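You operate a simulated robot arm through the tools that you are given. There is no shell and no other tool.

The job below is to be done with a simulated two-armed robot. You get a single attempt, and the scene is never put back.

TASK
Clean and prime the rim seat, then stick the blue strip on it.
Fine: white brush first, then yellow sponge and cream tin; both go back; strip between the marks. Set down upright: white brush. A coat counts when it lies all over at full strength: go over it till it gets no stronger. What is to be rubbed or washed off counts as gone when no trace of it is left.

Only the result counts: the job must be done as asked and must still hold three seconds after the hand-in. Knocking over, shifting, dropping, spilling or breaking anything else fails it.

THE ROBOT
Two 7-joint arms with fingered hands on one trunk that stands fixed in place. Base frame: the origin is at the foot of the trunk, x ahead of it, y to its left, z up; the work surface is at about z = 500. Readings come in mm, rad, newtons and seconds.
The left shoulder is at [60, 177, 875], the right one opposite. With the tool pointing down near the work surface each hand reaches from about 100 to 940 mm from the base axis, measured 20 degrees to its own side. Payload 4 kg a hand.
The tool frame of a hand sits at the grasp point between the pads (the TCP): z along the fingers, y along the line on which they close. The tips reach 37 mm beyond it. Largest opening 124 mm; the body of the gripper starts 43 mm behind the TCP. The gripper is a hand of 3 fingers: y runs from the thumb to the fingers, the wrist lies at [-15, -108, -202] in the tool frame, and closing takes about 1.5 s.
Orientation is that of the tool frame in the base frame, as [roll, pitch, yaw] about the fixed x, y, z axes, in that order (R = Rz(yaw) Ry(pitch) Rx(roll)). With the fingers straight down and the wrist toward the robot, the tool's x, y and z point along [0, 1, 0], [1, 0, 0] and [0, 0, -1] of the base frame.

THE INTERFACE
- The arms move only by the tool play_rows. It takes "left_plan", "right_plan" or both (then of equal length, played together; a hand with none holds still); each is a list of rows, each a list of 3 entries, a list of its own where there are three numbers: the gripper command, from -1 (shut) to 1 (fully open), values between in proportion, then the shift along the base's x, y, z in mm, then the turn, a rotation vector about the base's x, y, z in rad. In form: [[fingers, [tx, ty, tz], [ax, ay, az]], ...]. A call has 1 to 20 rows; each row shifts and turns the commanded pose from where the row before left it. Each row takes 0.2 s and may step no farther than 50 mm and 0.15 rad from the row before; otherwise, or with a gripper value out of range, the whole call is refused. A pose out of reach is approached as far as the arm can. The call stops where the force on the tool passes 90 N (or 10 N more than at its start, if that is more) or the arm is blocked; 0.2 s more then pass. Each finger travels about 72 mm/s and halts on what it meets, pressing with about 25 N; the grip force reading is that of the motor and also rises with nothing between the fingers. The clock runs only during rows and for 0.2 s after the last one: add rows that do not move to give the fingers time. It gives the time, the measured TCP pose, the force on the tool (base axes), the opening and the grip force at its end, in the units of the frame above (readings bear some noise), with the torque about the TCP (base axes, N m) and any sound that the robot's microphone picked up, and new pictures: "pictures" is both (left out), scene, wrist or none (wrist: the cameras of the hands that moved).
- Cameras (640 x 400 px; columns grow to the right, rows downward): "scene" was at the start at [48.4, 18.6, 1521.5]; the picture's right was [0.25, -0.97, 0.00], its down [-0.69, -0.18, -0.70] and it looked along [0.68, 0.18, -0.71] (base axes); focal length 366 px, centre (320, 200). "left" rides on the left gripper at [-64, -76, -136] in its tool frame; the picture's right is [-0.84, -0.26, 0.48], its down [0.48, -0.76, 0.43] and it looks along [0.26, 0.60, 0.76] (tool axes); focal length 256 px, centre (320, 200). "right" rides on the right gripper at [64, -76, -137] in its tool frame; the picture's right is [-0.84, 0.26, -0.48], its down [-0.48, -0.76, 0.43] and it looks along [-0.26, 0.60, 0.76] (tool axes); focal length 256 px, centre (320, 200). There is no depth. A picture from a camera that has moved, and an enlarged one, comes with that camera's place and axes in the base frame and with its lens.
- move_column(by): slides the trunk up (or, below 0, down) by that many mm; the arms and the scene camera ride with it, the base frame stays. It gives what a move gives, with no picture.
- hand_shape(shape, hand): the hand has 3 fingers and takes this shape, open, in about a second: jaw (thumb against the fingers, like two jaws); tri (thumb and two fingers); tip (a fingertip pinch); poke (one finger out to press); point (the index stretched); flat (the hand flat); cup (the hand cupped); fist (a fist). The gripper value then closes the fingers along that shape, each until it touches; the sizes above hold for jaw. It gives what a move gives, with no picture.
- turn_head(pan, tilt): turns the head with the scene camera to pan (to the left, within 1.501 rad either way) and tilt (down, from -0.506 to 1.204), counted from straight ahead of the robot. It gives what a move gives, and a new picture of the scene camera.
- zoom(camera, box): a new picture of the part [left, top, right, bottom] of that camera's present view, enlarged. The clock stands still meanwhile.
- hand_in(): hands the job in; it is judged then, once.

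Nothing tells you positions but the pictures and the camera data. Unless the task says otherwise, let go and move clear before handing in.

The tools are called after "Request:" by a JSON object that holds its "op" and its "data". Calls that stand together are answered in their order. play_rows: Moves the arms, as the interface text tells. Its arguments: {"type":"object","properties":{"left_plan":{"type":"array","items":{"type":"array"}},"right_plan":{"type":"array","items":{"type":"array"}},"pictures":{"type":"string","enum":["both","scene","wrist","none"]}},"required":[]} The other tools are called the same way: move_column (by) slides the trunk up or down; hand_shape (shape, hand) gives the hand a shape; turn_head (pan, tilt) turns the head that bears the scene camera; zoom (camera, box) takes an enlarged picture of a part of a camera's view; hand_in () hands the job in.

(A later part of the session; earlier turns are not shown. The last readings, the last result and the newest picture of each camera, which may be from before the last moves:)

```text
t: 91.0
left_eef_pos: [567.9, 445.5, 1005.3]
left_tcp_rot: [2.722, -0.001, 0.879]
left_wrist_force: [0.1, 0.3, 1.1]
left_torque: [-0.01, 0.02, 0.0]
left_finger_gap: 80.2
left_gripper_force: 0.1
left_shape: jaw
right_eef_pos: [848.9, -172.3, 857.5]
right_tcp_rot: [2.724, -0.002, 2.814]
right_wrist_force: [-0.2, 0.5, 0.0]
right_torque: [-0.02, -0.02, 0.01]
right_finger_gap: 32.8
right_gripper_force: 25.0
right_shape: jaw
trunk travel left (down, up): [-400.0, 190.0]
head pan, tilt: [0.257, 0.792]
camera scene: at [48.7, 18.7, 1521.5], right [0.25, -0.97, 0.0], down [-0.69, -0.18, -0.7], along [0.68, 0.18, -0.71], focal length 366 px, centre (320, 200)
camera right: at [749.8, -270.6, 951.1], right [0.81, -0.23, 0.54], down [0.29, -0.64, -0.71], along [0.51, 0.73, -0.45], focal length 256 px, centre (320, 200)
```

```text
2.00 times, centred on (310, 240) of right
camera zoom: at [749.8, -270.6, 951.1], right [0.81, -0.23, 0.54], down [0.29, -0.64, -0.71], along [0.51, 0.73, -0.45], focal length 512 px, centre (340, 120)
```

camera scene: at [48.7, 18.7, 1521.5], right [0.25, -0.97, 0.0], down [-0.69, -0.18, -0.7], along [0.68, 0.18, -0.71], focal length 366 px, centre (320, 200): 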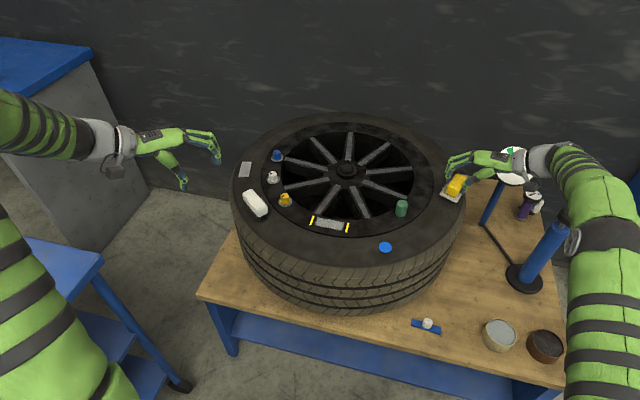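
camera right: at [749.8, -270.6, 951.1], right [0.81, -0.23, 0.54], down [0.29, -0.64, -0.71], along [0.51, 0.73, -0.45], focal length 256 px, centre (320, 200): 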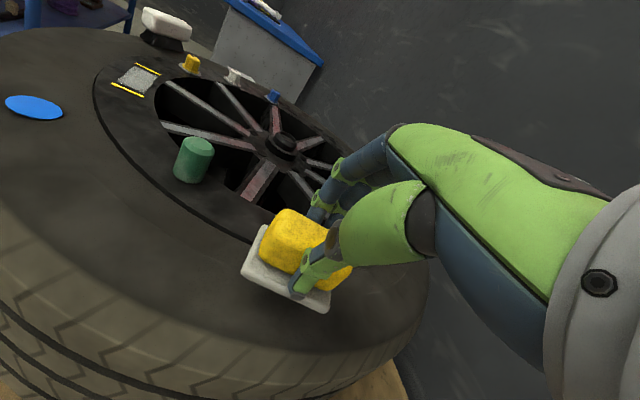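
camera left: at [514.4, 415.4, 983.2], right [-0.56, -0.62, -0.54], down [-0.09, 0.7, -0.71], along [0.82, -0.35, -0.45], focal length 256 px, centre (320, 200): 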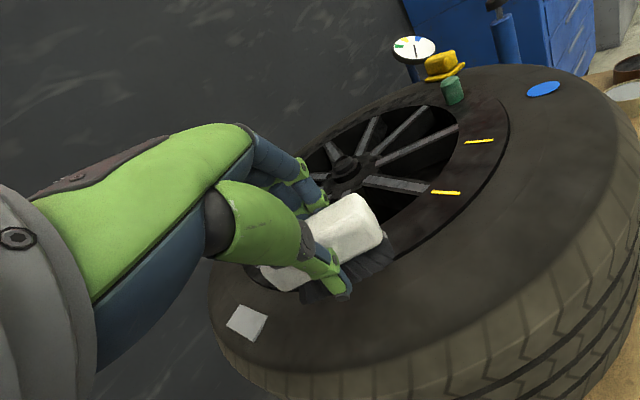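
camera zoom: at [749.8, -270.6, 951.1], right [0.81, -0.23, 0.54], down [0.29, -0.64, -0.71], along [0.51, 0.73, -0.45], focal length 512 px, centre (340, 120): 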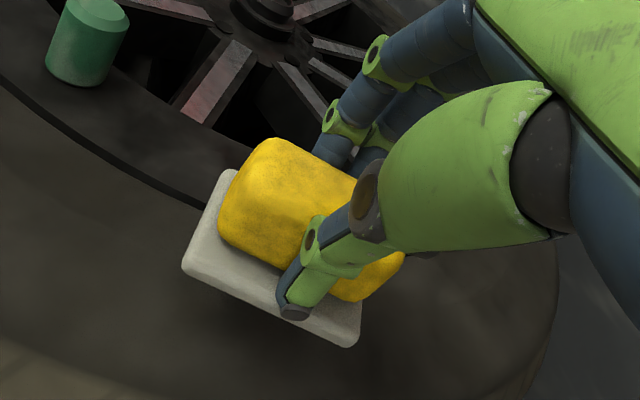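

Request:
{"op": "play_rows", "data": {"right_plan": [[-1, [-6, -5.5, -10], [0, 0, 0]], [-1, [0, 0, -10], [0, 0, 0]], [-1, [0, 0, -5], [0, 0, 0]], [-1, [0, 0, 0], [0, 0, 0]]], "pictures": "none"}}

Request:
{"op": "play_rows", "data": {"right_plan": [[-1, [0, 0, -3], [0, 0, 0]], [-1, [0, 0, 0], [0, 0, 0]]], "pictures": "none"}}

Request:
{"op": "zoom", "data": {"camera": "scene", "box": [420, 155, 484, 220]}}

Request:
{"op": "zoom", "data": {"camera": "right", "box": [200, 140, 420, 340]}}

```text
t: 92.0
left_eef_pos: [567.2, 444.0, 1005.2]
left_tcp_rot: [2.723, 0.001, 0.878]
left_wrist_force: [0.5, -0.5, -0.5]
left_torque: [0.01, -0.01, -0.01]
left_finger_gap: 80.1
left_gripper_force: 0.1
left_shape: jaw
right_eef_pos: [843.9, -176.3, 834.0]
right_tcp_rot: [2.722, 0.0, 2.816]
right_wrist_force: [0.0, 0.4, -0.2]
right_torque: [0.0, 0.01, 0.0]
right_finger_gap: 32.7
right_gripper_force: 24.9
right_shape: jaw
trunk travel left (down, up): [-400.0, 190.0]
head pan, tilt: [0.257, 0.792]
```

```text
t: 92.6
left_eef_pos: [566.9, 444.4, 1004.5]
left_tcp_rot: [2.723, -0.001, 0.879]
left_wrist_force: [-0.6, 0.7, -0.4]
left_torque: [-0.02, 0.04, 0.03]
left_finger_gap: 80.2
left_gripper_force: 0.0
left_shape: jaw
right_eef_pos: [841.9, -178.5, 830.3]
right_tcp_rot: [2.724, 0.001, 2.816]
right_wrist_force: [-0.2, 0.1, 0.0]
right_torque: [-0.01, -0.01, -0.02]
right_finger_gap: 32.9
right_gripper_force: 24.8
right_shape: jaw
trunk travel left (down, up): [-400.0, 190.0]
head pan, tilt: [0.257, 0.792]
```

```text
6.15 times, centred on (452, 188) of scene
camera zoom: at [48.5, 18.6, 1521.5], right [0.25, -0.97, 0.0], down [-0.69, -0.18, -0.7], along [0.68, 0.18, -0.71], focal length 2252 px, centre (-492, 277)
```

zoom: 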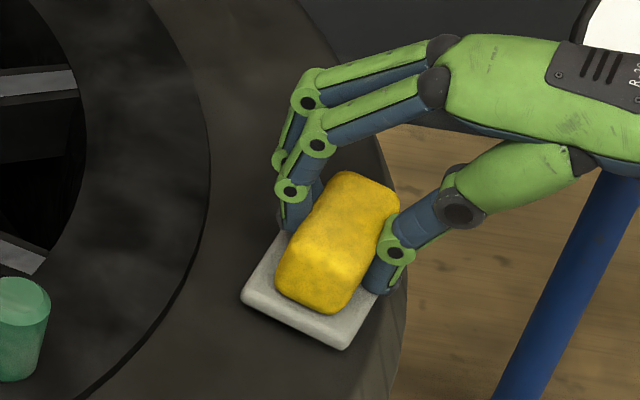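

```text
2.00 times, centred on (310, 240) of right
camera zoom: at [743.5, -275.7, 923.3], right [0.81, -0.23, 0.54], down [0.29, -0.64, -0.71], along [0.52, 0.73, -0.45], focal length 512 px, centre (340, 120)
```

zoom: 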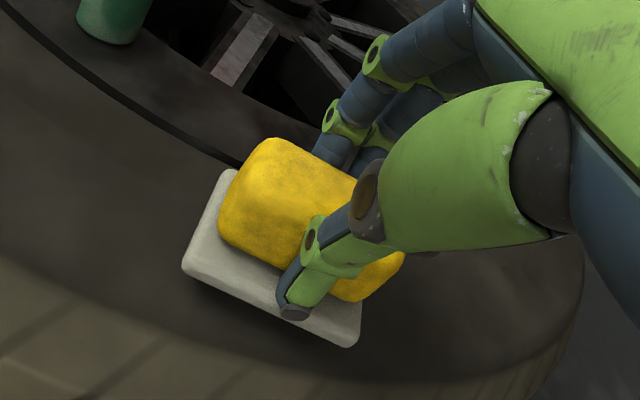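

Request:
{"op": "play_rows", "data": {"right_plan": [[-1, [2, 1, -3], [0, 0, 0]], [-1, [0, 0, 0], [0, 0, 0]]], "pictures": "none"}}

Request:
{"op": "play_rows", "data": {"right_plan": [[-1, [0, 0, -2], [0, 0, 0]], [-1, [0, 0, 0], [0, 0, 0]]], "pictures": "none"}}

```text
t: 93.2
left_eef_pos: [566.8, 443.8, 1005.2]
left_tcp_rot: [2.722, 0.001, 0.878]
left_wrist_force: [1.0, 0.5, 0.4]
left_torque: [0.03, -0.03, 0.03]
left_finger_gap: 80.4
left_gripper_force: 0.1
left_shape: jaw
right_eef_pos: [845.5, -176.9, 826.4]
right_tcp_rot: [2.722, -0.003, 2.816]
right_wrist_force: [1.0, 0.9, -0.8]
right_torque: [-0.01, -0.01, 0.0]
right_finger_gap: 32.6
right_gripper_force: 25.2
right_shape: jaw
trunk travel left (down, up): [-400.0, 190.0]
head pan, tilt: [0.257, 0.792]
```

```text
t: 93.8
left_eef_pos: [567.1, 444.5, 1006.2]
left_tcp_rot: [2.721, 0.0, 0.878]
left_wrist_force: [0.0, -1.5, 0.4]
left_torque: [0.02, 0.04, 0.0]
left_finger_gap: 80.4
left_gripper_force: 0.1
left_shape: jaw
right_eef_pos: [845.8, -176.3, 825.5]
right_tcp_rot: [2.721, 0.001, 2.815]
right_wrist_force: [-1.3, 0.1, 1.0]
right_torque: [-0.08, 0.02, 0.0]
right_finger_gap: 33.0
right_gripper_force: 25.1
right_shape: jaw
trunk travel left (down, up): [-400.0, 190.0]
head pan, tilt: [0.257, 0.792]
```

Request:
{"op": "play_rows", "data": {"right_plan": [[-1, [0, 0, -1.5], [0, 0, 0]], [-1, [0, 0, 0], [0, 0, 0]]], "pictures": "none"}}

Request:
{"op": "zoom", "data": {"camera": "scene", "box": [420, 155, 484, 220]}}

```text
t: 94.4
left_eef_pos: [565.6, 444.3, 1004.8]
left_tcp_rot: [2.721, 0.0, 0.877]
left_wrist_force: [-0.4, -0.3, 0.4]
left_torque: [-0.01, 0.0, -0.01]
left_finger_gap: 80.4
left_gripper_force: 0.1
left_shape: jaw
right_eef_pos: [845.9, -176.7, 826.4]
right_tcp_rot: [2.721, 0.001, 2.816]
right_wrist_force: [-0.4, -1.1, 6.1]
right_torque: [-0.1, 0.09, -0.01]
right_finger_gap: 32.9
right_gripper_force: 25.3
right_shape: jaw
trunk travel left (down, up): [-400.0, 190.0]
head pan, tilt: [0.257, 0.792]
```

```text
6.15 times, centred on (452, 188) of scene
camera zoom: at [47.8, 18.6, 1521.6], right [0.25, -0.97, 0.0], down [-0.69, -0.18, -0.7], along [0.68, 0.18, -0.71], focal length 2252 px, centre (-492, 277)
```

zoom: 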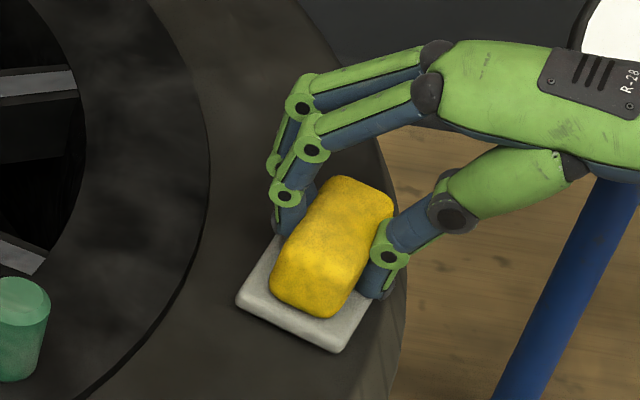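

Request:
{"op": "play_rows", "data": {"right_plan": [[-0.4, [0, 0, 0], [0, 0, 0]], [-0.33, [0, 0, 0.5], [0, 0, 0]], [-0.25, [0, 0, 2], [0, 0, 0]], [-0.15, [0, 0, 3], [0, 0, 0]], [-0.05, [0, 0, 3], [0, 0, 0]], [0.05, [0, 0, 3], [0, 0, 0]], [0.15, [0, 0, 3], [0, 0, 0]], [0.15, [0, 0, 0], [0, 0, 0]]], "pictures": "none"}}

Request:
{"op": "zoom", "data": {"camera": "scene", "box": [420, 155, 484, 220]}}

Request:
{"op": "zoom", "data": {"camera": "right", "box": [200, 140, 420, 340]}}

```text
t: 96.2
left_eef_pos: [567.3, 445.8, 1005.7]
left_tcp_rot: [2.723, 0.002, 0.877]
left_wrist_force: [0.6, 0.1, 0.0]
left_torque: [-0.01, 0.03, -0.01]
left_finger_gap: 80.4
left_gripper_force: 0.0
left_shape: jaw
right_eef_pos: [845.5, -175.5, 838.0]
right_tcp_rot: [2.722, -0.002, 2.815]
right_wrist_force: [-0.1, 0.8, 0.1]
right_torque: [-0.02, 0.02, -0.01]
right_finger_gap: 71.1
right_gripper_force: 0.0
right_shape: jaw
trunk travel left (down, up): [-400.0, 190.0]
head pan, tilt: [0.257, 0.792]
```

```text
6.15 times, centred on (452, 188) of scene
camera zoom: at [48.5, 18.6, 1521.5], right [0.25, -0.97, 0.0], down [-0.69, -0.18, -0.7], along [0.68, 0.18, -0.71], focal length 2252 px, centre (-492, 277)
```

zoom: 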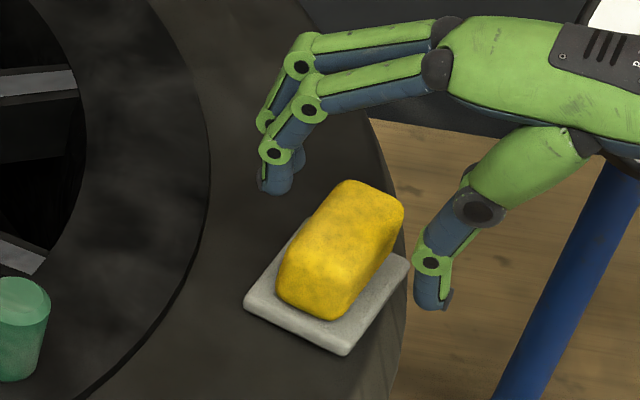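

```text
2.00 times, centred on (310, 240) of right
camera zoom: at [745.6, -274.7, 931.1], right [0.81, -0.23, 0.54], down [0.29, -0.64, -0.71], along [0.52, 0.73, -0.45], focal length 512 px, centre (340, 120)
```

zoom: 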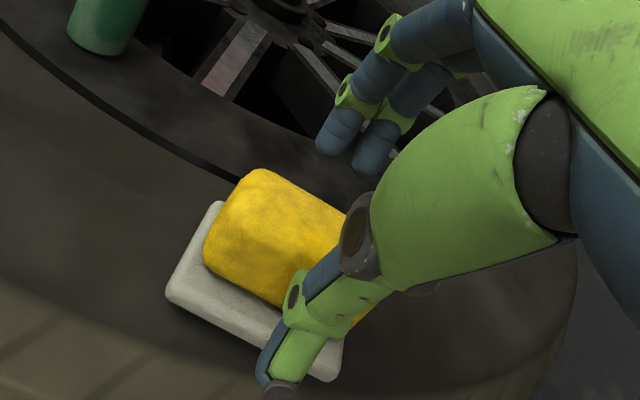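

Request:
{"op": "play_rows", "data": {"right_plan": [[0.3, [0, 0, 10], [0, 0, 0]], [0.3, [0, 0, 25], [0, 0, 0]], [0.3, [-10, 0, 40], [0, 0, 0]], [0.3, [-30, -10, 30], [0, 0, 0]], [0.3, [-40, -20, 0], [0, 0, 0]], [0.3, [-40, -20, 0], [0, 0, 0]], [0.3, [0, 0, 0], [0, 0, 0]]]}}

Request:
{"op": "zoom", "data": {"camera": "scene", "box": [420, 170, 484, 220]}}

Request:
{"op": "zoom", "data": {"camera": "right", "box": [200, 100, 480, 340]}}

```text
t: 97.8
left_eef_pos: [567.1, 444.4, 1004.8]
left_tcp_rot: [2.724, 0.0, 0.878]
left_wrist_force: [0.6, 0.1, 1.3]
left_torque: [0.04, 0.0, -0.02]
left_finger_gap: 80.3
left_gripper_force: 0.0
left_shape: jaw
right_eef_pos: [725.2, -228.1, 944.1]
right_tcp_rot: [2.72, -0.001, 2.816]
right_wrist_force: [0.9, 0.0, 0.9]
right_torque: [-0.03, 0.01, 0.01]
right_finger_gap: 80.4
right_gripper_force: 0.0
right_shape: jaw
trunk travel left (down, up): [-400.0, 190.0]
head pan, tilt: [0.257, 0.792]
camera scene: at [48.5, 18.7, 1521.5], right [0.25, -0.97, 0.0], down [-0.69, -0.18, -0.7], along [0.68, 0.18, -0.71], focal length 366 px, centre (320, 200)
camera right: at [624.6, -326.7, 1036.9], right [0.81, -0.23, 0.54], down [0.29, -0.64, -0.71], along [0.52, 0.73, -0.45], focal length 256 px, centre (320, 200)
```

scene: 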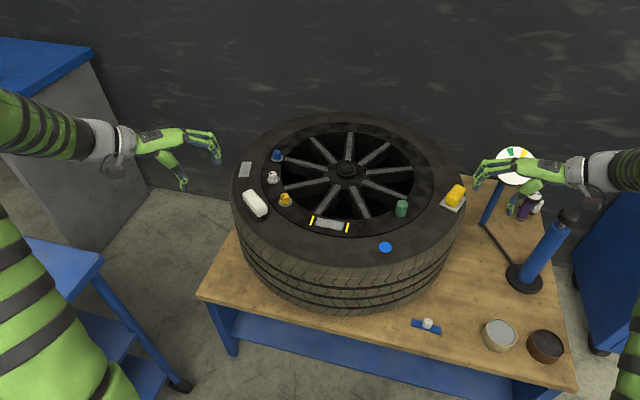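
right: 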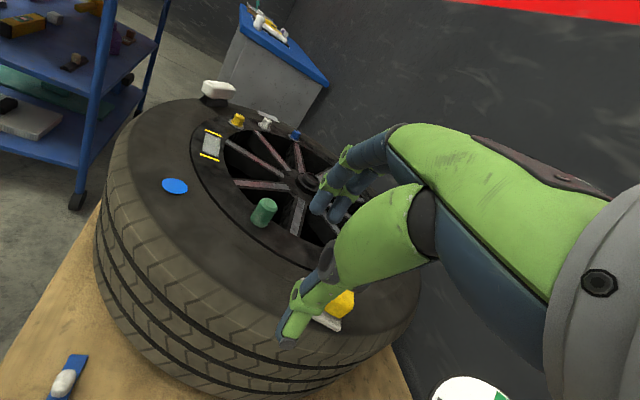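

```text
8.00 times, centred on (452, 195) of scene
camera zoom: at [48.5, 18.7, 1521.5], right [0.25, -0.97, 0.0], down [-0.69, -0.18, -0.7], along [0.68, 0.18, -0.71], focal length 2927 px, centre (-736, 240)
```

zoom: 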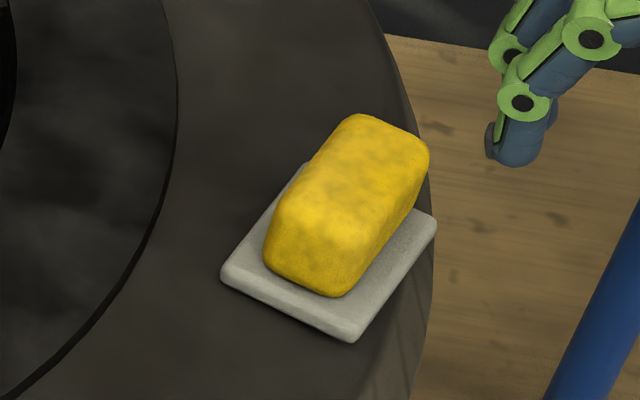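

```text
1.67 times, centred on (340, 220) of right
camera zoom: at [624.6, -326.7, 1036.9], right [0.81, -0.23, 0.54], down [0.29, -0.64, -0.71], along [0.52, 0.73, -0.45], focal length 427 px, centre (287, 167)
```

zoom: 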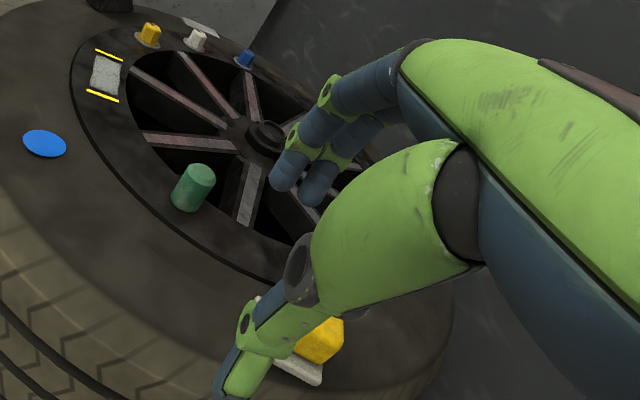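

The sponge is back within a few millimetres and resting flat. Now the blue strip, which lies on the bench at about (598, -156) with a cream knob to hold it by. I'll bring the right hand above it, keeping the tilt that makes the pads vertical.

Request:
{"op": "play_rows", "data": {"right_plan": [[0.3, [-14.6, 7.3, -20], [0, 0, -0.1324]], [0.3, [-14.6, 7.3, -30], [0, 0, -0.1324]], [0.3, [-14.6, 7.3, -30], [0, 0, -0.1324]], [0.3, [-14.6, 7.3, -30], [0, 0, -0.1324]], [0.3, [-14.6, 7.3, -30], [0, 0, -0.1324]], [0.3, [-14.6, 7.3, -30], [0, 0, -0.1324]], [0.3, [-14.6, 7.3, -30], [0, 0, -0.1324]], [0.3, [-14.6, 7.3, -30], [0, 0, -0.1324]], [0.3, [-14.6, 7.3, -30], [0, 0, -0.1324]], [0.3, [-14.6, 7.3, -30], [0, 0, -0.1324]], [0.3, [0, 0, 0], [0, 0, 0]]]}}

Request:
{"op": "zoom", "data": {"camera": "scene", "box": [370, 250, 480, 345]}}

Request:
{"op": "zoom", "data": {"camera": "right", "box": [180, 180, 400, 380]}}

Request:
{"op": "zoom", "data": {"camera": "scene", "box": [420, 170, 484, 220]}}

```text
t: 100.2
left_eef_pos: [565.8, 444.4, 1005.2]
left_tcp_rot: [2.724, 0.0, 0.878]
left_wrist_force: [-0.7, 0.3, 0.3]
left_torque: [-0.03, 0.01, -0.01]
left_finger_gap: 80.5
left_gripper_force: 0.0
left_shape: jaw
right_eef_pos: [578.8, -151.7, 654.7]
right_tcp_rot: [2.723, 0.002, 1.488]
right_wrist_force: [0.2, 0.4, 0.1]
right_torque: [0.01, -0.05, 0.02]
right_finger_gap: 80.4
right_gripper_force: 0.0
right_shape: jaw
trunk travel left (down, up): [-400.0, 190.0]
head pan, tilt: [0.257, 0.792]
camera scene: at [48.5, 18.7, 1521.5], right [0.25, -0.97, 0.0], down [-0.69, -0.18, -0.7], along [0.68, 0.18, -0.71], focal length 366 px, centre (320, 200)
camera right: at [460.6, -77.9, 746.7], right [-0.03, -0.84, 0.54], down [-0.55, -0.44, -0.71], along [0.83, -0.32, -0.45], focal length 256 px, centre (320, 200)
```

scene: 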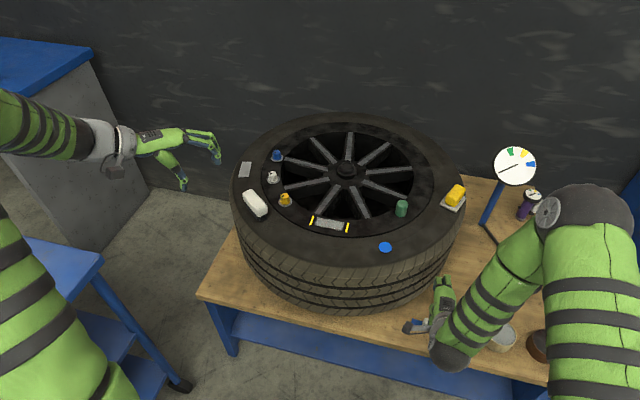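
right: 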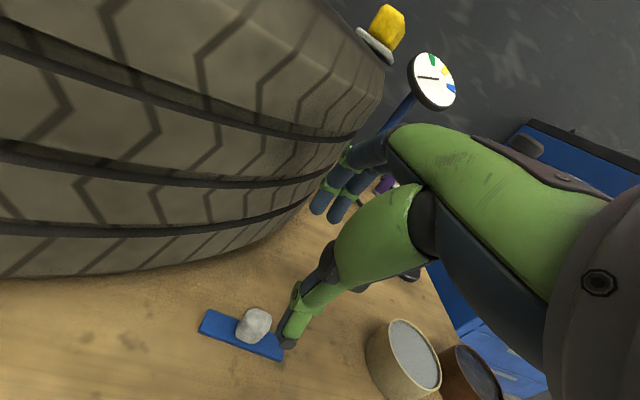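

```text
4.21 times, centred on (425, 298) of scene
camera zoom: at [48.5, 18.7, 1521.5], right [0.25, -0.97, 0.0], down [-0.69, -0.18, -0.7], along [0.68, 0.18, -0.71], focal length 1541 px, centre (-122, -210)
```

zoom: 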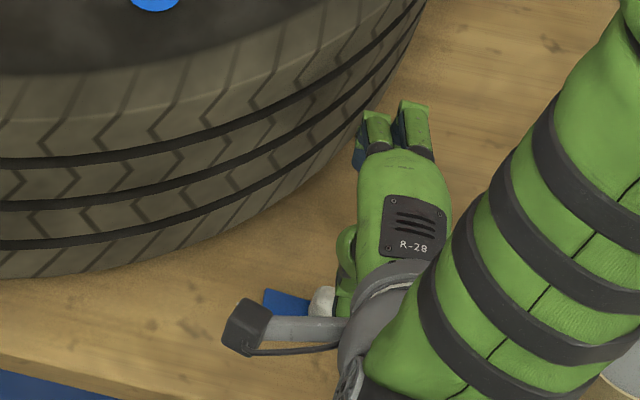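

```text
2.00 times, centred on (290, 280) of right
camera zoom: at [460.6, -77.9, 746.7], right [-0.03, -0.84, 0.54], down [-0.55, -0.44, -0.71], along [0.83, -0.32, -0.45], focal length 512 px, centre (380, 40)
```

zoom: 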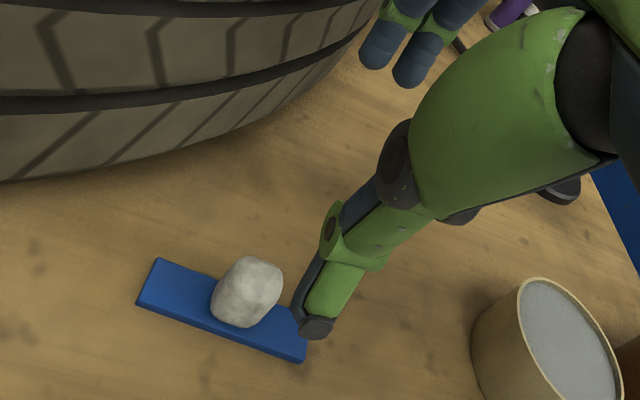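

```text
8.00 times, centred on (452, 195) of scene
camera zoom: at [48.5, 18.7, 1521.5], right [0.25, -0.97, 0.0], down [-0.69, -0.18, -0.7], along [0.68, 0.18, -0.71], focal length 2927 px, centre (-736, 240)
```

zoom: 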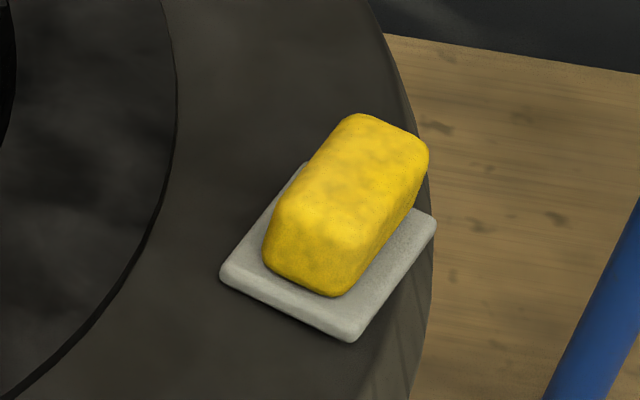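

Request:
{"op": "play_rows", "data": {"right_plan": [[0.1, [2.7, -5, -20], [0, 0, 0]], [0.0, [0, 0, -25], [0, 0, 0]], [-0.2, [0, 0, -25], [0, 0, 0]], [-0.2, [0, 0, -10], [0, 0, 0]], [-0.2, [0, 0, 0], [0, 0, 0]]], "pictures": "none"}}

Request:
{"op": "zoom", "data": {"camera": "right", "box": [220, 180, 400, 360]}}

Request:
{"op": "zoom", "data": {"camera": "scene", "box": [390, 280, 460, 345]}}

```text
t: 101.4
left_eef_pos: [567.2, 444.8, 1006.2]
left_tcp_rot: [2.722, 0.002, 0.877]
left_wrist_force: [-0.7, -0.9, -0.7]
left_torque: [0.0, -0.02, -0.01]
left_finger_gap: 80.4
left_gripper_force: 0.1
left_shape: jaw
right_eef_pos: [580.5, -157.8, 575.4]
right_tcp_rot: [2.719, -0.001, 1.49]
right_wrist_force: [0.5, 0.0, -0.9]
right_torque: [-0.02, 0.01, -0.03]
right_finger_gap: 50.0
right_gripper_force: 0.0
right_shape: jaw
trunk travel left (down, up): [-400.0, 190.0]
head pan, tilt: [0.257, 0.792]
```

```text
2.22 times, centred on (310, 270) of right
camera zoom: at [462.4, -84.4, 667.7], right [-0.03, -0.84, 0.54], down [-0.55, -0.44, -0.71], along [0.83, -0.32, -0.45], focal length 569 px, centre (342, 44)
```

zoom: 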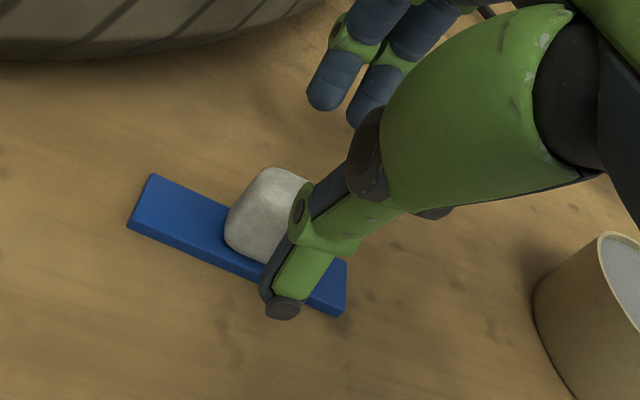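

```text
6.15 times, centred on (425, 312) of scene
camera zoom: at [48.4, 18.6, 1521.5], right [0.25, -0.97, 0.0], down [-0.69, -0.18, -0.7], along [0.68, 0.18, -0.71], focal length 2252 px, centre (-326, -492)
```

zoom: 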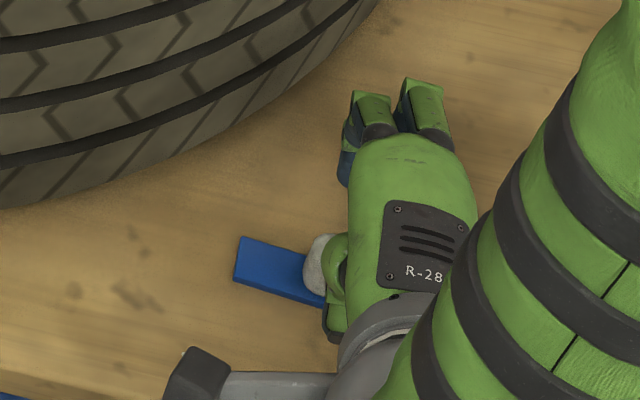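

Request:
{"op": "play_rows", "data": {"right_plan": [[-0.3, [2.5, 0, -10], [0, 0, 0]], [-0.35, [0, 0, -8], [0, 0, 0]], [-0.35, [0, 0, 0], [0, 0, 0]]], "pictures": "none"}}

Request:
{"op": "zoom", "data": {"camera": "right", "box": [220, 180, 400, 360]}}

Request:
{"op": "zoom", "data": {"camera": "scene", "box": [390, 280, 460, 345]}}

```text
t: 102.2
left_eef_pos: [566.5, 445.2, 1005.0]
left_tcp_rot: [2.722, 0.0, 0.878]
left_wrist_force: [0.2, -1.1, -0.1]
left_torque: [-0.01, 0.0, 0.01]
left_finger_gap: 80.3
left_gripper_force: 0.1
left_shape: jaw
right_eef_pos: [583.9, -158.6, 556.4]
right_tcp_rot: [2.722, 0.0, 1.49]
right_wrist_force: [0.0, -0.1, 0.6]
right_torque: [-0.01, 0.0, 0.01]
right_finger_gap: 40.7
right_gripper_force: 0.0
right_shape: jaw
trunk travel left (down, up): [-400.0, 190.0]
head pan, tilt: [0.257, 0.792]
```

```text
2.22 times, centred on (310, 270) of right
camera zoom: at [465.4, -84.8, 649.3], right [-0.03, -0.84, 0.54], down [-0.55, -0.44, -0.71], along [0.83, -0.32, -0.45], focal length 569 px, centre (342, 44)
```

zoom: 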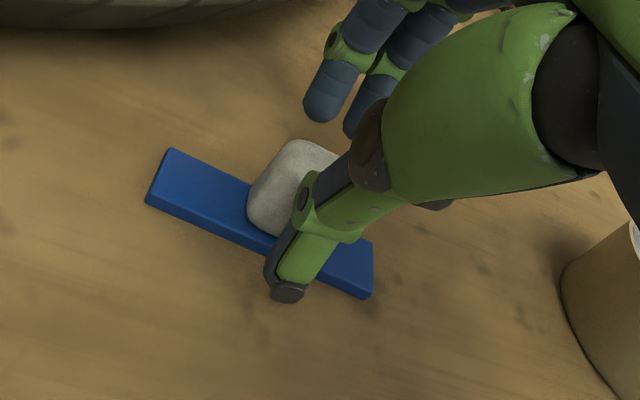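

```text
6.15 times, centred on (425, 312) of scene
camera zoom: at [48.4, 18.6, 1521.5], right [0.25, -0.97, 0.0], down [-0.69, -0.18, -0.7], along [0.68, 0.18, -0.71], focal length 2252 px, centre (-326, -492)
```

zoom: 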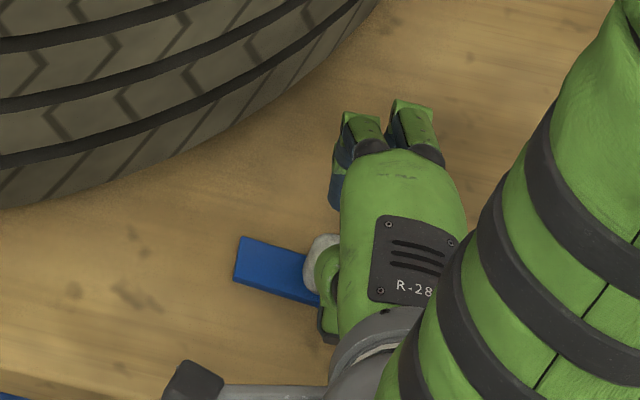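

Request:
{"op": "play_rows", "data": {"right_plan": [[-0.35, [2.5, 3.5, 0], [0, 0, 0]], [-0.35, [0, 0, -2.5], [0, 0, 0]], [-0.35, [0, 0, 0], [0, 0, 0]]], "pictures": "none"}}

Request:
{"op": "zoom", "data": {"camera": "right", "box": [240, 180, 380, 320]}}

```text
t: 103.0
left_eef_pos: [567.8, 444.9, 1004.5]
left_tcp_rot: [2.723, -0.001, 0.877]
left_wrist_force: [-0.1, 0.5, -0.3]
left_torque: [-0.02, 0.0, -0.02]
left_finger_gap: 80.3
left_gripper_force: 0.0
left_shape: jaw
right_eef_pos: [587.1, -154.3, 554.6]
right_tcp_rot: [2.722, 0.0, 1.491]
right_wrist_force: [-0.1, 0.5, -0.5]
right_torque: [0.0, -0.01, -0.02]
right_finger_gap: 40.9
right_gripper_force: 0.0
right_shape: jaw
trunk travel left (down, up): [-400.0, 190.0]
head pan, tilt: [0.257, 0.792]
```

```text
2.86 times, centred on (310, 250) of right
camera zoom: at [468.1, -80.8, 646.6], right [-0.03, -0.84, 0.54], down [-0.55, -0.44, -0.71], along [0.83, -0.32, -0.45], focal length 731 px, centre (349, 57)
```

zoom: 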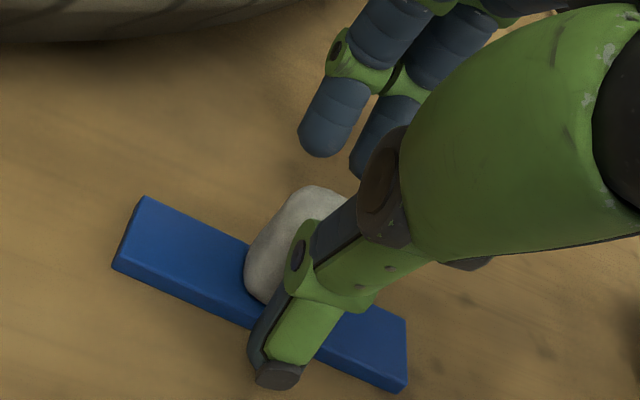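

Request:
{"op": "play_rows", "data": {"right_plan": [[-0.45, [0, 0, 0], [0, 0, 0]], [-0.55, [0, 0, 0], [0, 0, 0]], [-0.65, [0, 0, 0], [0, 0, 0]], [-0.8, [0, 0, 0], [0, 0, 0]], [-1, [0, 0, 0], [0, 0, 0]], [-1, [0, 0, 0], [0, 0, 0]]], "pictures": "none"}}

Request:
{"op": "zoom", "data": {"camera": "right", "box": [240, 180, 380, 320]}}

Request:
{"op": "zoom", "data": {"camera": "scene", "box": [390, 280, 460, 345]}}

```text
t: 104.4
left_eef_pos: [566.8, 444.6, 1005.4]
left_tcp_rot: [2.722, 0.001, 0.878]
left_wrist_force: [0.4, -0.5, -0.5]
left_torque: [-0.03, 0.02, 0.01]
left_finger_gap: 80.3
left_gripper_force: 0.1
left_shape: jaw
right_eef_pos: [587.4, -154.7, 554.0]
right_tcp_rot: [2.72, 0.001, 1.489]
right_wrist_force: [0.0, 0.2, 0.2]
right_torque: [0.0, -0.01, -0.01]
right_finger_gap: 19.8
right_gripper_force: 24.8
right_shape: jaw
trunk travel left (down, up): [-400.0, 190.0]
head pan, tilt: [0.257, 0.792]
```

```text
2.86 times, centred on (310, 250) of right
camera zoom: at [468.2, -80.8, 646.7], right [-0.03, -0.84, 0.54], down [-0.55, -0.44, -0.71], along [0.83, -0.32, -0.45], focal length 731 px, centre (349, 57)
```

zoom: 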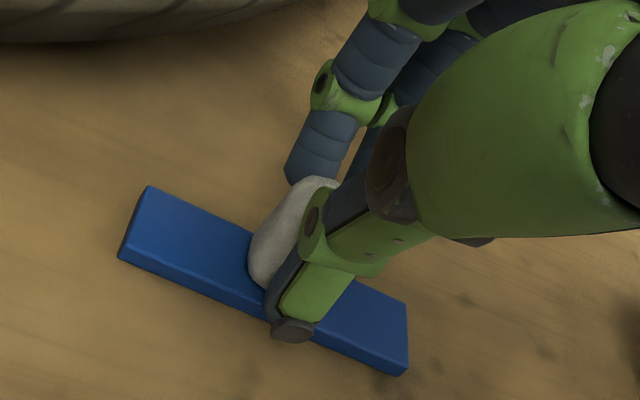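

```text
6.15 times, centred on (425, 312) of scene
camera zoom: at [48.4, 18.6, 1521.5], right [0.25, -0.97, 0.0], down [-0.69, -0.18, -0.7], along [0.68, 0.18, -0.71], focal length 2252 px, centre (-326, -492)
```

zoom: 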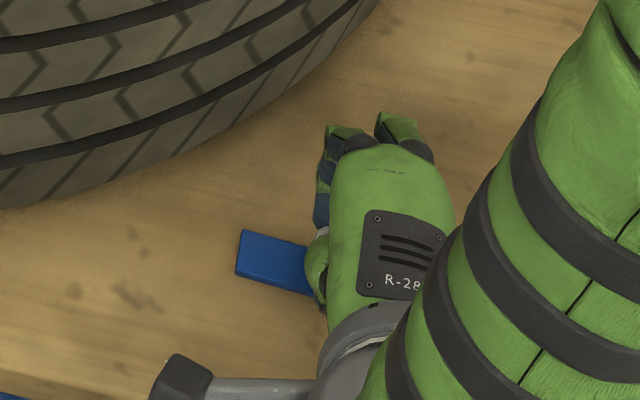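

Request:
{"op": "play_rows", "data": {"right_plan": [[-1, [0, 0, 5], [0, 0, 0]], [-1, [0, 0, 10], [0, 0, 0]], [-1, [0, 0, 25], [0, 0, 0]], [-1, [0, 0, 25], [0, 0, 0]], [-1, [0, 0, 0], [0, 0, 0]]], "pictures": "scene"}}

Request:
{"op": "zoom", "data": {"camera": "right", "box": [220, 160, 400, 340]}}

Request:
{"op": "zoom", "data": {"camera": "scene", "box": [390, 260, 460, 325]}}

```text
t: 105.6
left_eef_pos: [566.3, 446.1, 1005.3]
left_tcp_rot: [2.724, 0.0, 0.877]
left_wrist_force: [0.0, -0.2, -0.6]
left_torque: [-0.02, 0.02, 0.05]
left_finger_gap: 80.2
left_gripper_force: 0.1
left_shape: jaw
right_eef_pos: [586.1, -153.4, 617.4]
right_tcp_rot: [2.724, 0.0, 1.49]
right_wrist_force: [0.2, -0.8, -0.4]
right_torque: [-0.06, -0.01, 0.02]
right_finger_gap: 19.6
right_gripper_force: 25.3
right_shape: jaw
trunk travel left (down, up): [-400.0, 190.0]
head pan, tilt: [0.257, 0.792]
camera scene: at [48.4, 18.6, 1521.5], right [0.25, -0.97, 0.0], down [-0.69, -0.18, -0.7], along [0.68, 0.18, -0.71], focal length 366 px, centre (320, 200)
```

scene: 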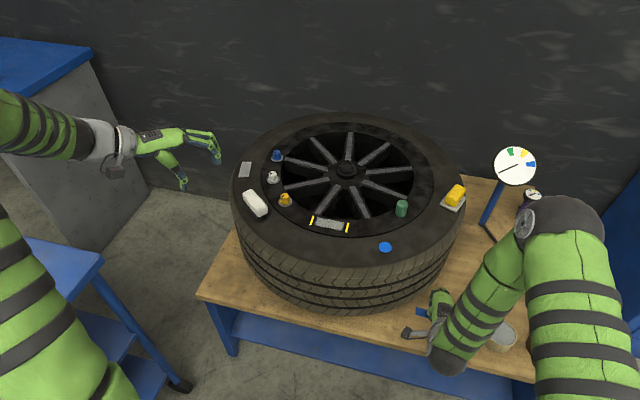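

```text
2.22 times, centred on (310, 250) of right
camera zoom: at [466.6, -81.2, 710.6], right [-0.03, -0.84, 0.54], down [-0.55, -0.44, -0.71], along [0.83, -0.32, -0.45], focal length 569 px, centre (342, 89)
```

zoom: 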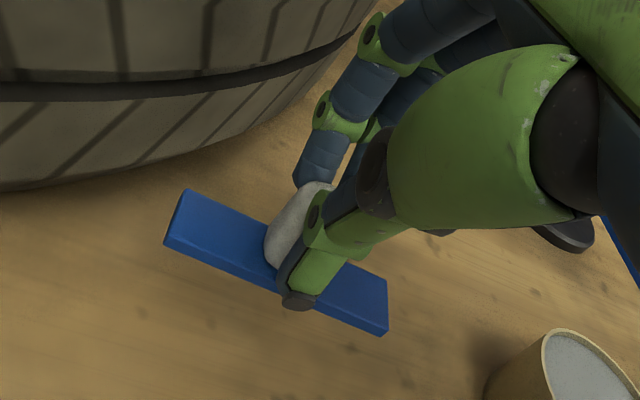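

```text
6.15 times, centred on (425, 292) of scene
camera zoom: at [48.4, 18.6, 1521.5], right [0.25, -0.97, 0.0], down [-0.69, -0.18, -0.7], along [0.68, 0.18, -0.71], focal length 2252 px, centre (-326, -369)
```

zoom: 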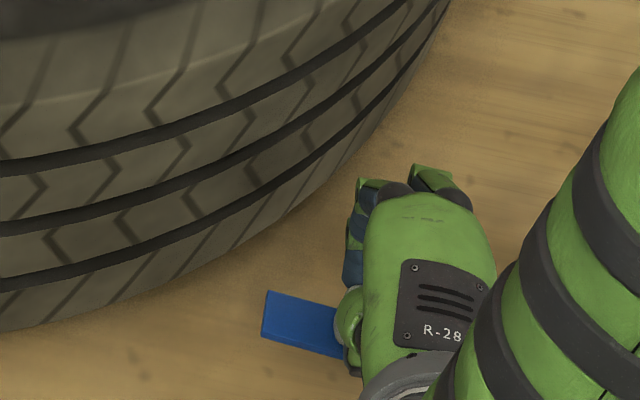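

Request:
{"op": "zoom", "data": {"camera": "scene", "box": [412, 300, 436, 318]}}

Request:
{"op": "zoom", "data": {"camera": "right", "box": [256, 190, 356, 290]}}

```text
16.00 times, centred on (424, 309) of scene
camera zoom: at [48.4, 18.6, 1521.5], right [0.25, -0.97, 0.0], down [-0.69, -0.18, -0.7], along [0.68, 0.18, -0.71], focal length 5854 px, centre (-1344, -1544)
```

zoom: 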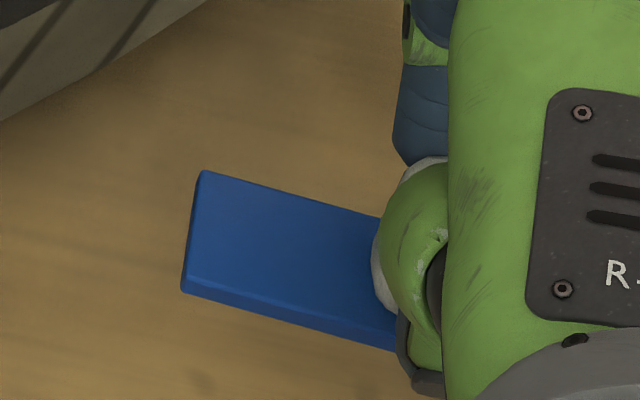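

```text
4.00 times, centred on (306, 240) of right
camera zoom: at [466.6, -81.2, 710.6], right [-0.03, -0.84, 0.54], down [-0.55, -0.44, -0.71], along [0.83, -0.32, -0.45], focal length 1024 px, centre (376, 40)
```

zoom: 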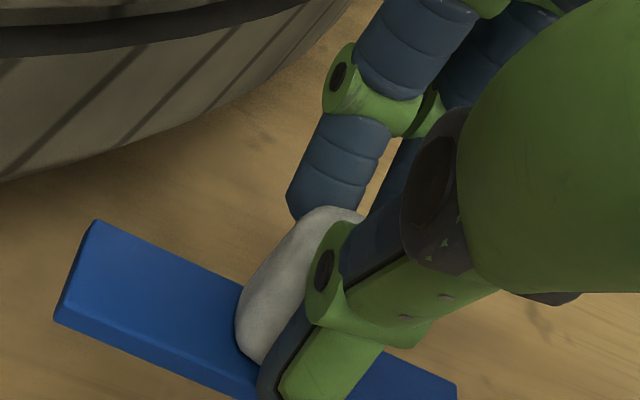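

The strip is held roughly level by its knob. I'll raise it, carry it over the seat, and turn it in line with the marks.

Request:
{"op": "play_rows", "data": {"right_plan": [[-1, [0, 0, 40], [0, 0, 0]], [-1, [0, 0, 48], [0, 0, 0]], [-1, [0, 0, 48], [0, 0, 0]], [-1, [0, 0, 48], [0, 0, 0]], [-1, [0, 0, 48], [0, 0, 0]], [-1, [0, 0, 48], [0, 0, 0.097]], [-1, [10.8, 39.6, 0], [0, 0, 0]], [-1, [10.8, 39.6, 0], [0, 0, 0]], [-1, [10.8, 39.6, 0], [0, 0, 0]], [-1, [10.8, 39.6, 0], [0, 0, 0]], [-1, [10.8, 39.6, 0], [0, 0, 0]], [-1, [10.8, 39.6, 0], [0, 0, 0]], [-1, [10.8, 39.6, 0], [0, 0, 0]], [-1, [10.8, 39.6, 0], [0, 0, 0]], [-1, [0, 0, 0], [0, 0, 0]]]}}

Request:
{"op": "zoom", "data": {"camera": "right", "box": [200, 160, 400, 360]}}

Request:
{"op": "zoom", "data": {"camera": "scene", "box": [280, 160, 376, 240]}}

```text
t: 108.8
left_eef_pos: [567.2, 445.3, 1004.8]
left_tcp_rot: [2.721, 0.0, 0.878]
left_wrist_force: [-0.2, -1.0, 0.0]
left_torque: [-0.02, 0.01, -0.03]
left_finger_gap: 80.4
left_gripper_force: 0.0
left_shape: jaw
right_eef_pos: [672.6, 164.5, 898.1]
right_tcp_rot: [2.721, 0.0, 1.588]
right_wrist_force: [-0.1, 0.0, -0.3]
right_torque: [-0.01, 0.01, 0.04]
right_finger_gap: 19.0
right_gripper_force: 25.4
right_shape: jaw
trunk travel left (down, up): [-400.0, 190.0]
head pan, tilt: [0.257, 0.792]
camera scene: at [48.4, 18.7, 1521.5], right [0.25, -0.97, 0.0], down [-0.69, -0.18, -0.7], along [0.68, 0.18, -0.71], focal length 366 px, centre (320, 200)
camera right: at [547.1, 225.3, 991.6], right [0.05, -0.84, 0.54], down [-0.51, -0.49, -0.71], along [0.86, -0.24, -0.45], focal length 256 px, centre (320, 200)
```

scene: 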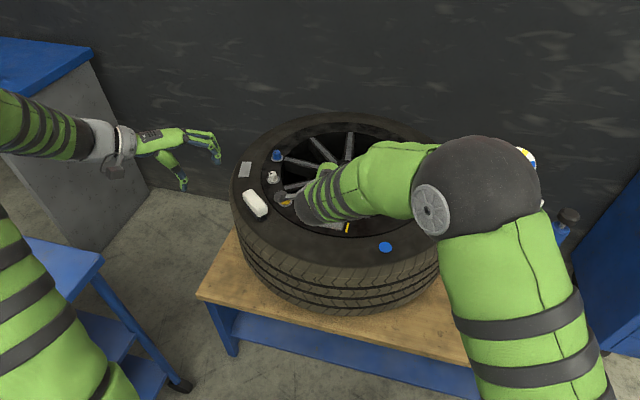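
right: 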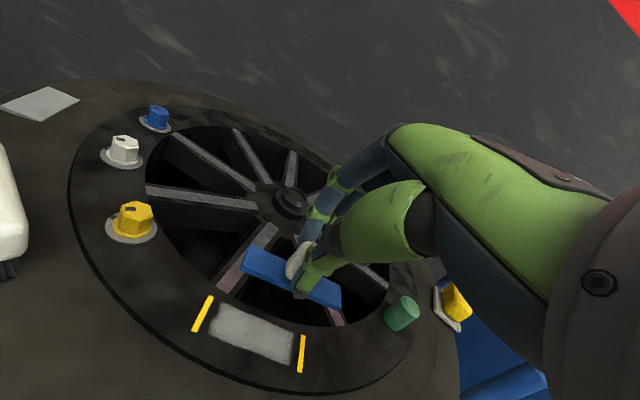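

```text
2.00 times, centred on (300, 260) of right
camera zoom: at [547.1, 225.3, 991.6], right [0.05, -0.84, 0.54], down [-0.51, -0.49, -0.71], along [0.86, -0.24, -0.45], focal length 512 px, centre (360, 80)
```

zoom: 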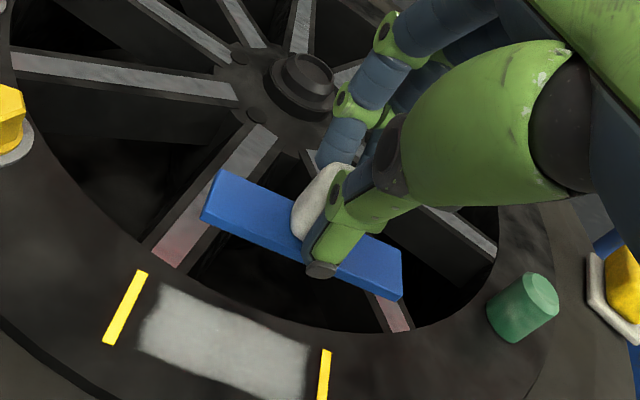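

```text
5.00 times, centred on (328, 200) of scene
camera zoom: at [48.4, 18.7, 1521.5], right [0.25, -0.97, 0.0], down [-0.69, -0.18, -0.7], along [0.68, 0.18, -0.71], focal length 1829 px, centre (280, 200)
```

zoom: 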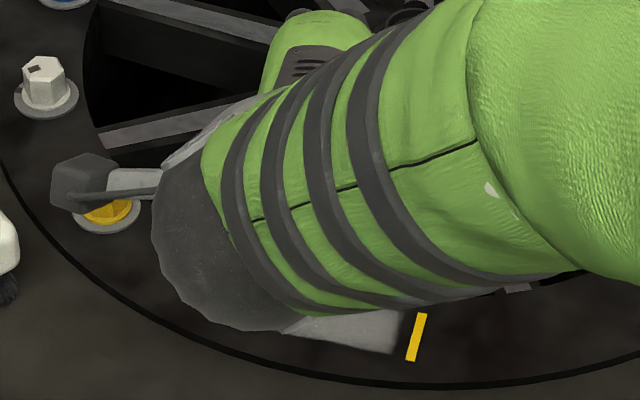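

Request:
{"op": "play_rows", "data": {"right_plan": [[-1, [-2, -4, -20], [0, 0, 0]], [-1, [0, 0, -20], [0, 0, 0]], [-1, [0, 0, -15], [0, 0, 0]], [-1, [0, 0, -10], [0, 0, 0]], [-1, [0, 0, 0], [0, 0, 0]]], "pictures": "none"}}

Request:
{"op": "zoom", "data": {"camera": "right", "box": [200, 160, 400, 360]}}

Request:
{"op": "zoom", "data": {"camera": "scene", "box": [296, 190, 376, 245]}}

```text
t: 110.0
left_eef_pos: [567.3, 444.8, 1006.1]
left_tcp_rot: [2.724, 0.0, 0.877]
left_wrist_force: [-0.7, -0.1, -0.2]
left_torque: [0.0, 0.0, -0.02]
left_finger_gap: 80.1
left_gripper_force: 0.1
left_shape: jaw
right_eef_pos: [671.2, 159.9, 833.8]
right_tcp_rot: [2.72, -0.002, 1.587]
right_wrist_force: [0.5, 0.0, -0.9]
right_torque: [0.03, -0.01, -0.01]
right_finger_gap: 19.4
right_gripper_force: 24.7
right_shape: jaw
trunk travel left (down, up): [-400.0, 190.0]
head pan, tilt: [0.257, 0.792]
```

```text
2.00 times, centred on (300, 260) of right
camera zoom: at [545.7, 220.0, 925.8], right [0.05, -0.84, 0.54], down [-0.51, -0.49, -0.71], along [0.86, -0.24, -0.45], focal length 512 px, centre (360, 80)
```

zoom: 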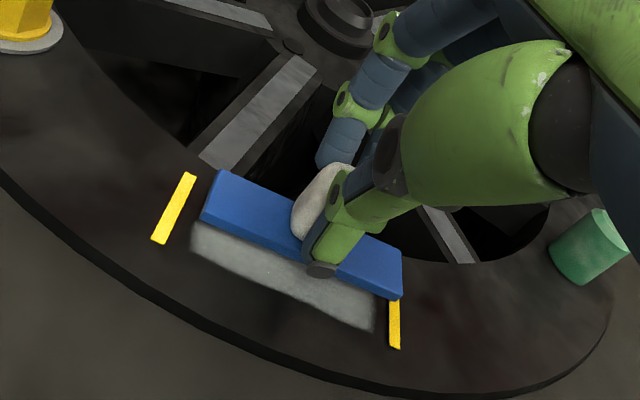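

```text
7.27 times, centred on (336, 218) of scene
camera zoom: at [48.4, 18.7, 1521.5], right [0.25, -0.97, 0.0], down [-0.69, -0.18, -0.7], along [0.68, 0.18, -0.71], focal length 2661 px, centre (204, 73)
```

zoom: 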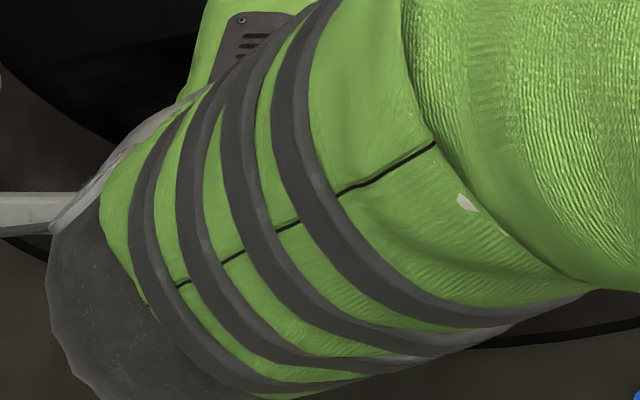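

Request:
{"op": "play_rows", "data": {"right_plan": [[-1, [-1, -0.5, -5], [0, 0, -0.03]], [-1, [0, 0, -3], [0, 0, 0]], [-1, [0, 0, 0], [0, 0, 0]]], "pictures": "none"}}

Request:
{"op": "zoom", "data": {"camera": "right", "box": [220, 170, 380, 330]}}

```text
t: 110.8
left_eef_pos: [566.9, 444.6, 1004.7]
left_tcp_rot: [2.721, 0.002, 0.876]
left_wrist_force: [0.0, 0.0, 0.2]
left_torque: [-0.02, 0.02, -0.01]
left_finger_gap: 80.5
left_gripper_force: 0.0
left_shape: jaw
right_eef_pos: [670.8, 158.1, 825.9]
right_tcp_rot: [2.72, -0.002, 1.557]
right_wrist_force: [0.2, 1.1, 2.3]
right_torque: [0.01, 0.0, 0.0]
right_finger_gap: 19.3
right_gripper_force: 24.8
right_shape: jaw
trunk travel left (down, up): [-400.0, 190.0]
head pan, tilt: [0.257, 0.792]
```

```text
2.50 times, centred on (300, 250) of right
camera zoom: at [546.6, 223.1, 917.9], right [0.03, -0.84, 0.54], down [-0.52, -0.48, -0.71], along [0.85, -0.27, -0.45], focal length 640 px, centre (370, 75)
```

zoom: 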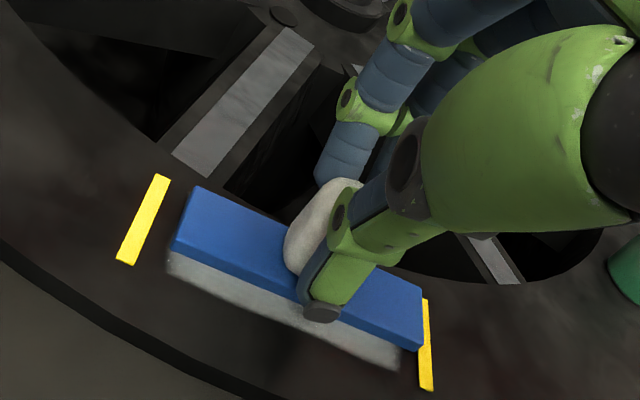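

The strip is almost down, but about 6 mm too far in, 2 mm toward the right mark, and rotated about 2°. I'll lift slightly and correct.

Request:
{"op": "play_rows", "data": {"right_plan": [[-1, [0, 0, 4], [0, 0, 0]], [-1, [-6, 2.5, 2], [0, 0, -0.04]], [-1, [0, 0, 0], [0, 0, 0]]], "pictures": "none"}}

Request:
{"op": "zoom", "data": {"camera": "right", "box": [220, 170, 380, 330]}}

```text
t: 111.6
left_eef_pos: [565.8, 445.0, 1005.1]
left_tcp_rot: [2.724, 0.0, 0.878]
left_wrist_force: [-0.2, -0.1, 0.1]
left_torque: [0.01, 0.01, -0.03]
left_finger_gap: 80.2
left_gripper_force: 0.0
left_shape: jaw
right_eef_pos: [665.0, 160.0, 830.2]
right_tcp_rot: [2.721, 0.0, 1.517]
right_wrist_force: [1.5, -0.6, -3.3]
right_torque: [0.01, -0.05, 0.0]
right_finger_gap: 18.8
right_gripper_force: 24.8
right_shape: jaw
trunk travel left (down, up): [-400.0, 190.0]
head pan, tilt: [0.257, 0.792]
```

```text
2.50 times, centred on (300, 250) of right
camera zoom: at [543.8, 230.2, 923.7], right [-0.01, -0.84, 0.54], down [-0.54, -0.45, -0.71], along [0.84, -0.3, -0.45], focal length 640 px, centre (370, 75)
```

zoom: 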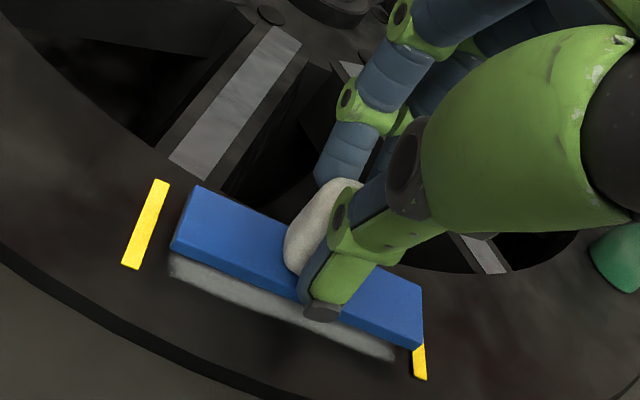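

Request:
{"op": "play_rows", "data": {"right_plan": [[-1, [0, 0, -3], [0, 0, 0]], [-1, [0, 0, -2], [0, 0, 0]], [-1, [0, 0, 0], [0, 0, 0]]], "pictures": "none"}}

Request:
{"op": "zoom", "data": {"camera": "right", "box": [220, 170, 380, 330]}}

```text
t: 112.4
left_eef_pos: [566.8, 446.4, 1005.8]
left_tcp_rot: [2.724, 0.0, 0.877]
left_wrist_force: [0.2, -0.6, 0.4]
left_torque: [0.01, 0.04, -0.02]
left_finger_gap: 80.6
left_gripper_force: 0.1
left_shape: jaw
right_eef_pos: [664.8, 160.3, 827.2]
right_tcp_rot: [2.722, -0.001, 1.517]
right_wrist_force: [1.9, -0.3, -1.5]
right_torque: [0.0, -0.08, 0.01]
right_finger_gap: 19.1
right_gripper_force: 24.9
right_shape: jaw
trunk travel left (down, up): [-400.0, 190.0]
head pan, tilt: [0.257, 0.792]
```

```text
2.50 times, centred on (300, 250) of right
camera zoom: at [543.6, 229.9, 919.1], right [-0.01, -0.84, 0.54], down [-0.54, -0.45, -0.71], along [0.84, -0.3, -0.45], focal length 640 px, centre (370, 75)
```

zoom: 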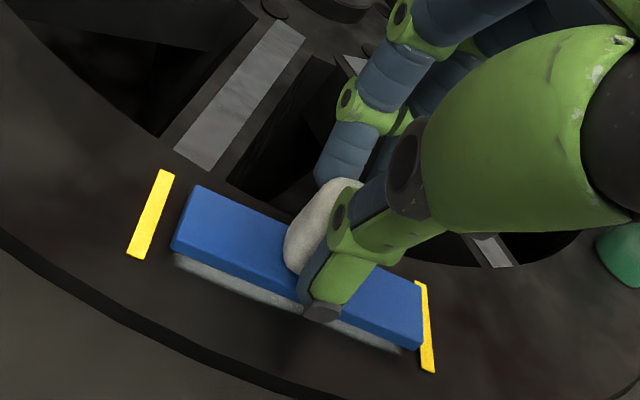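

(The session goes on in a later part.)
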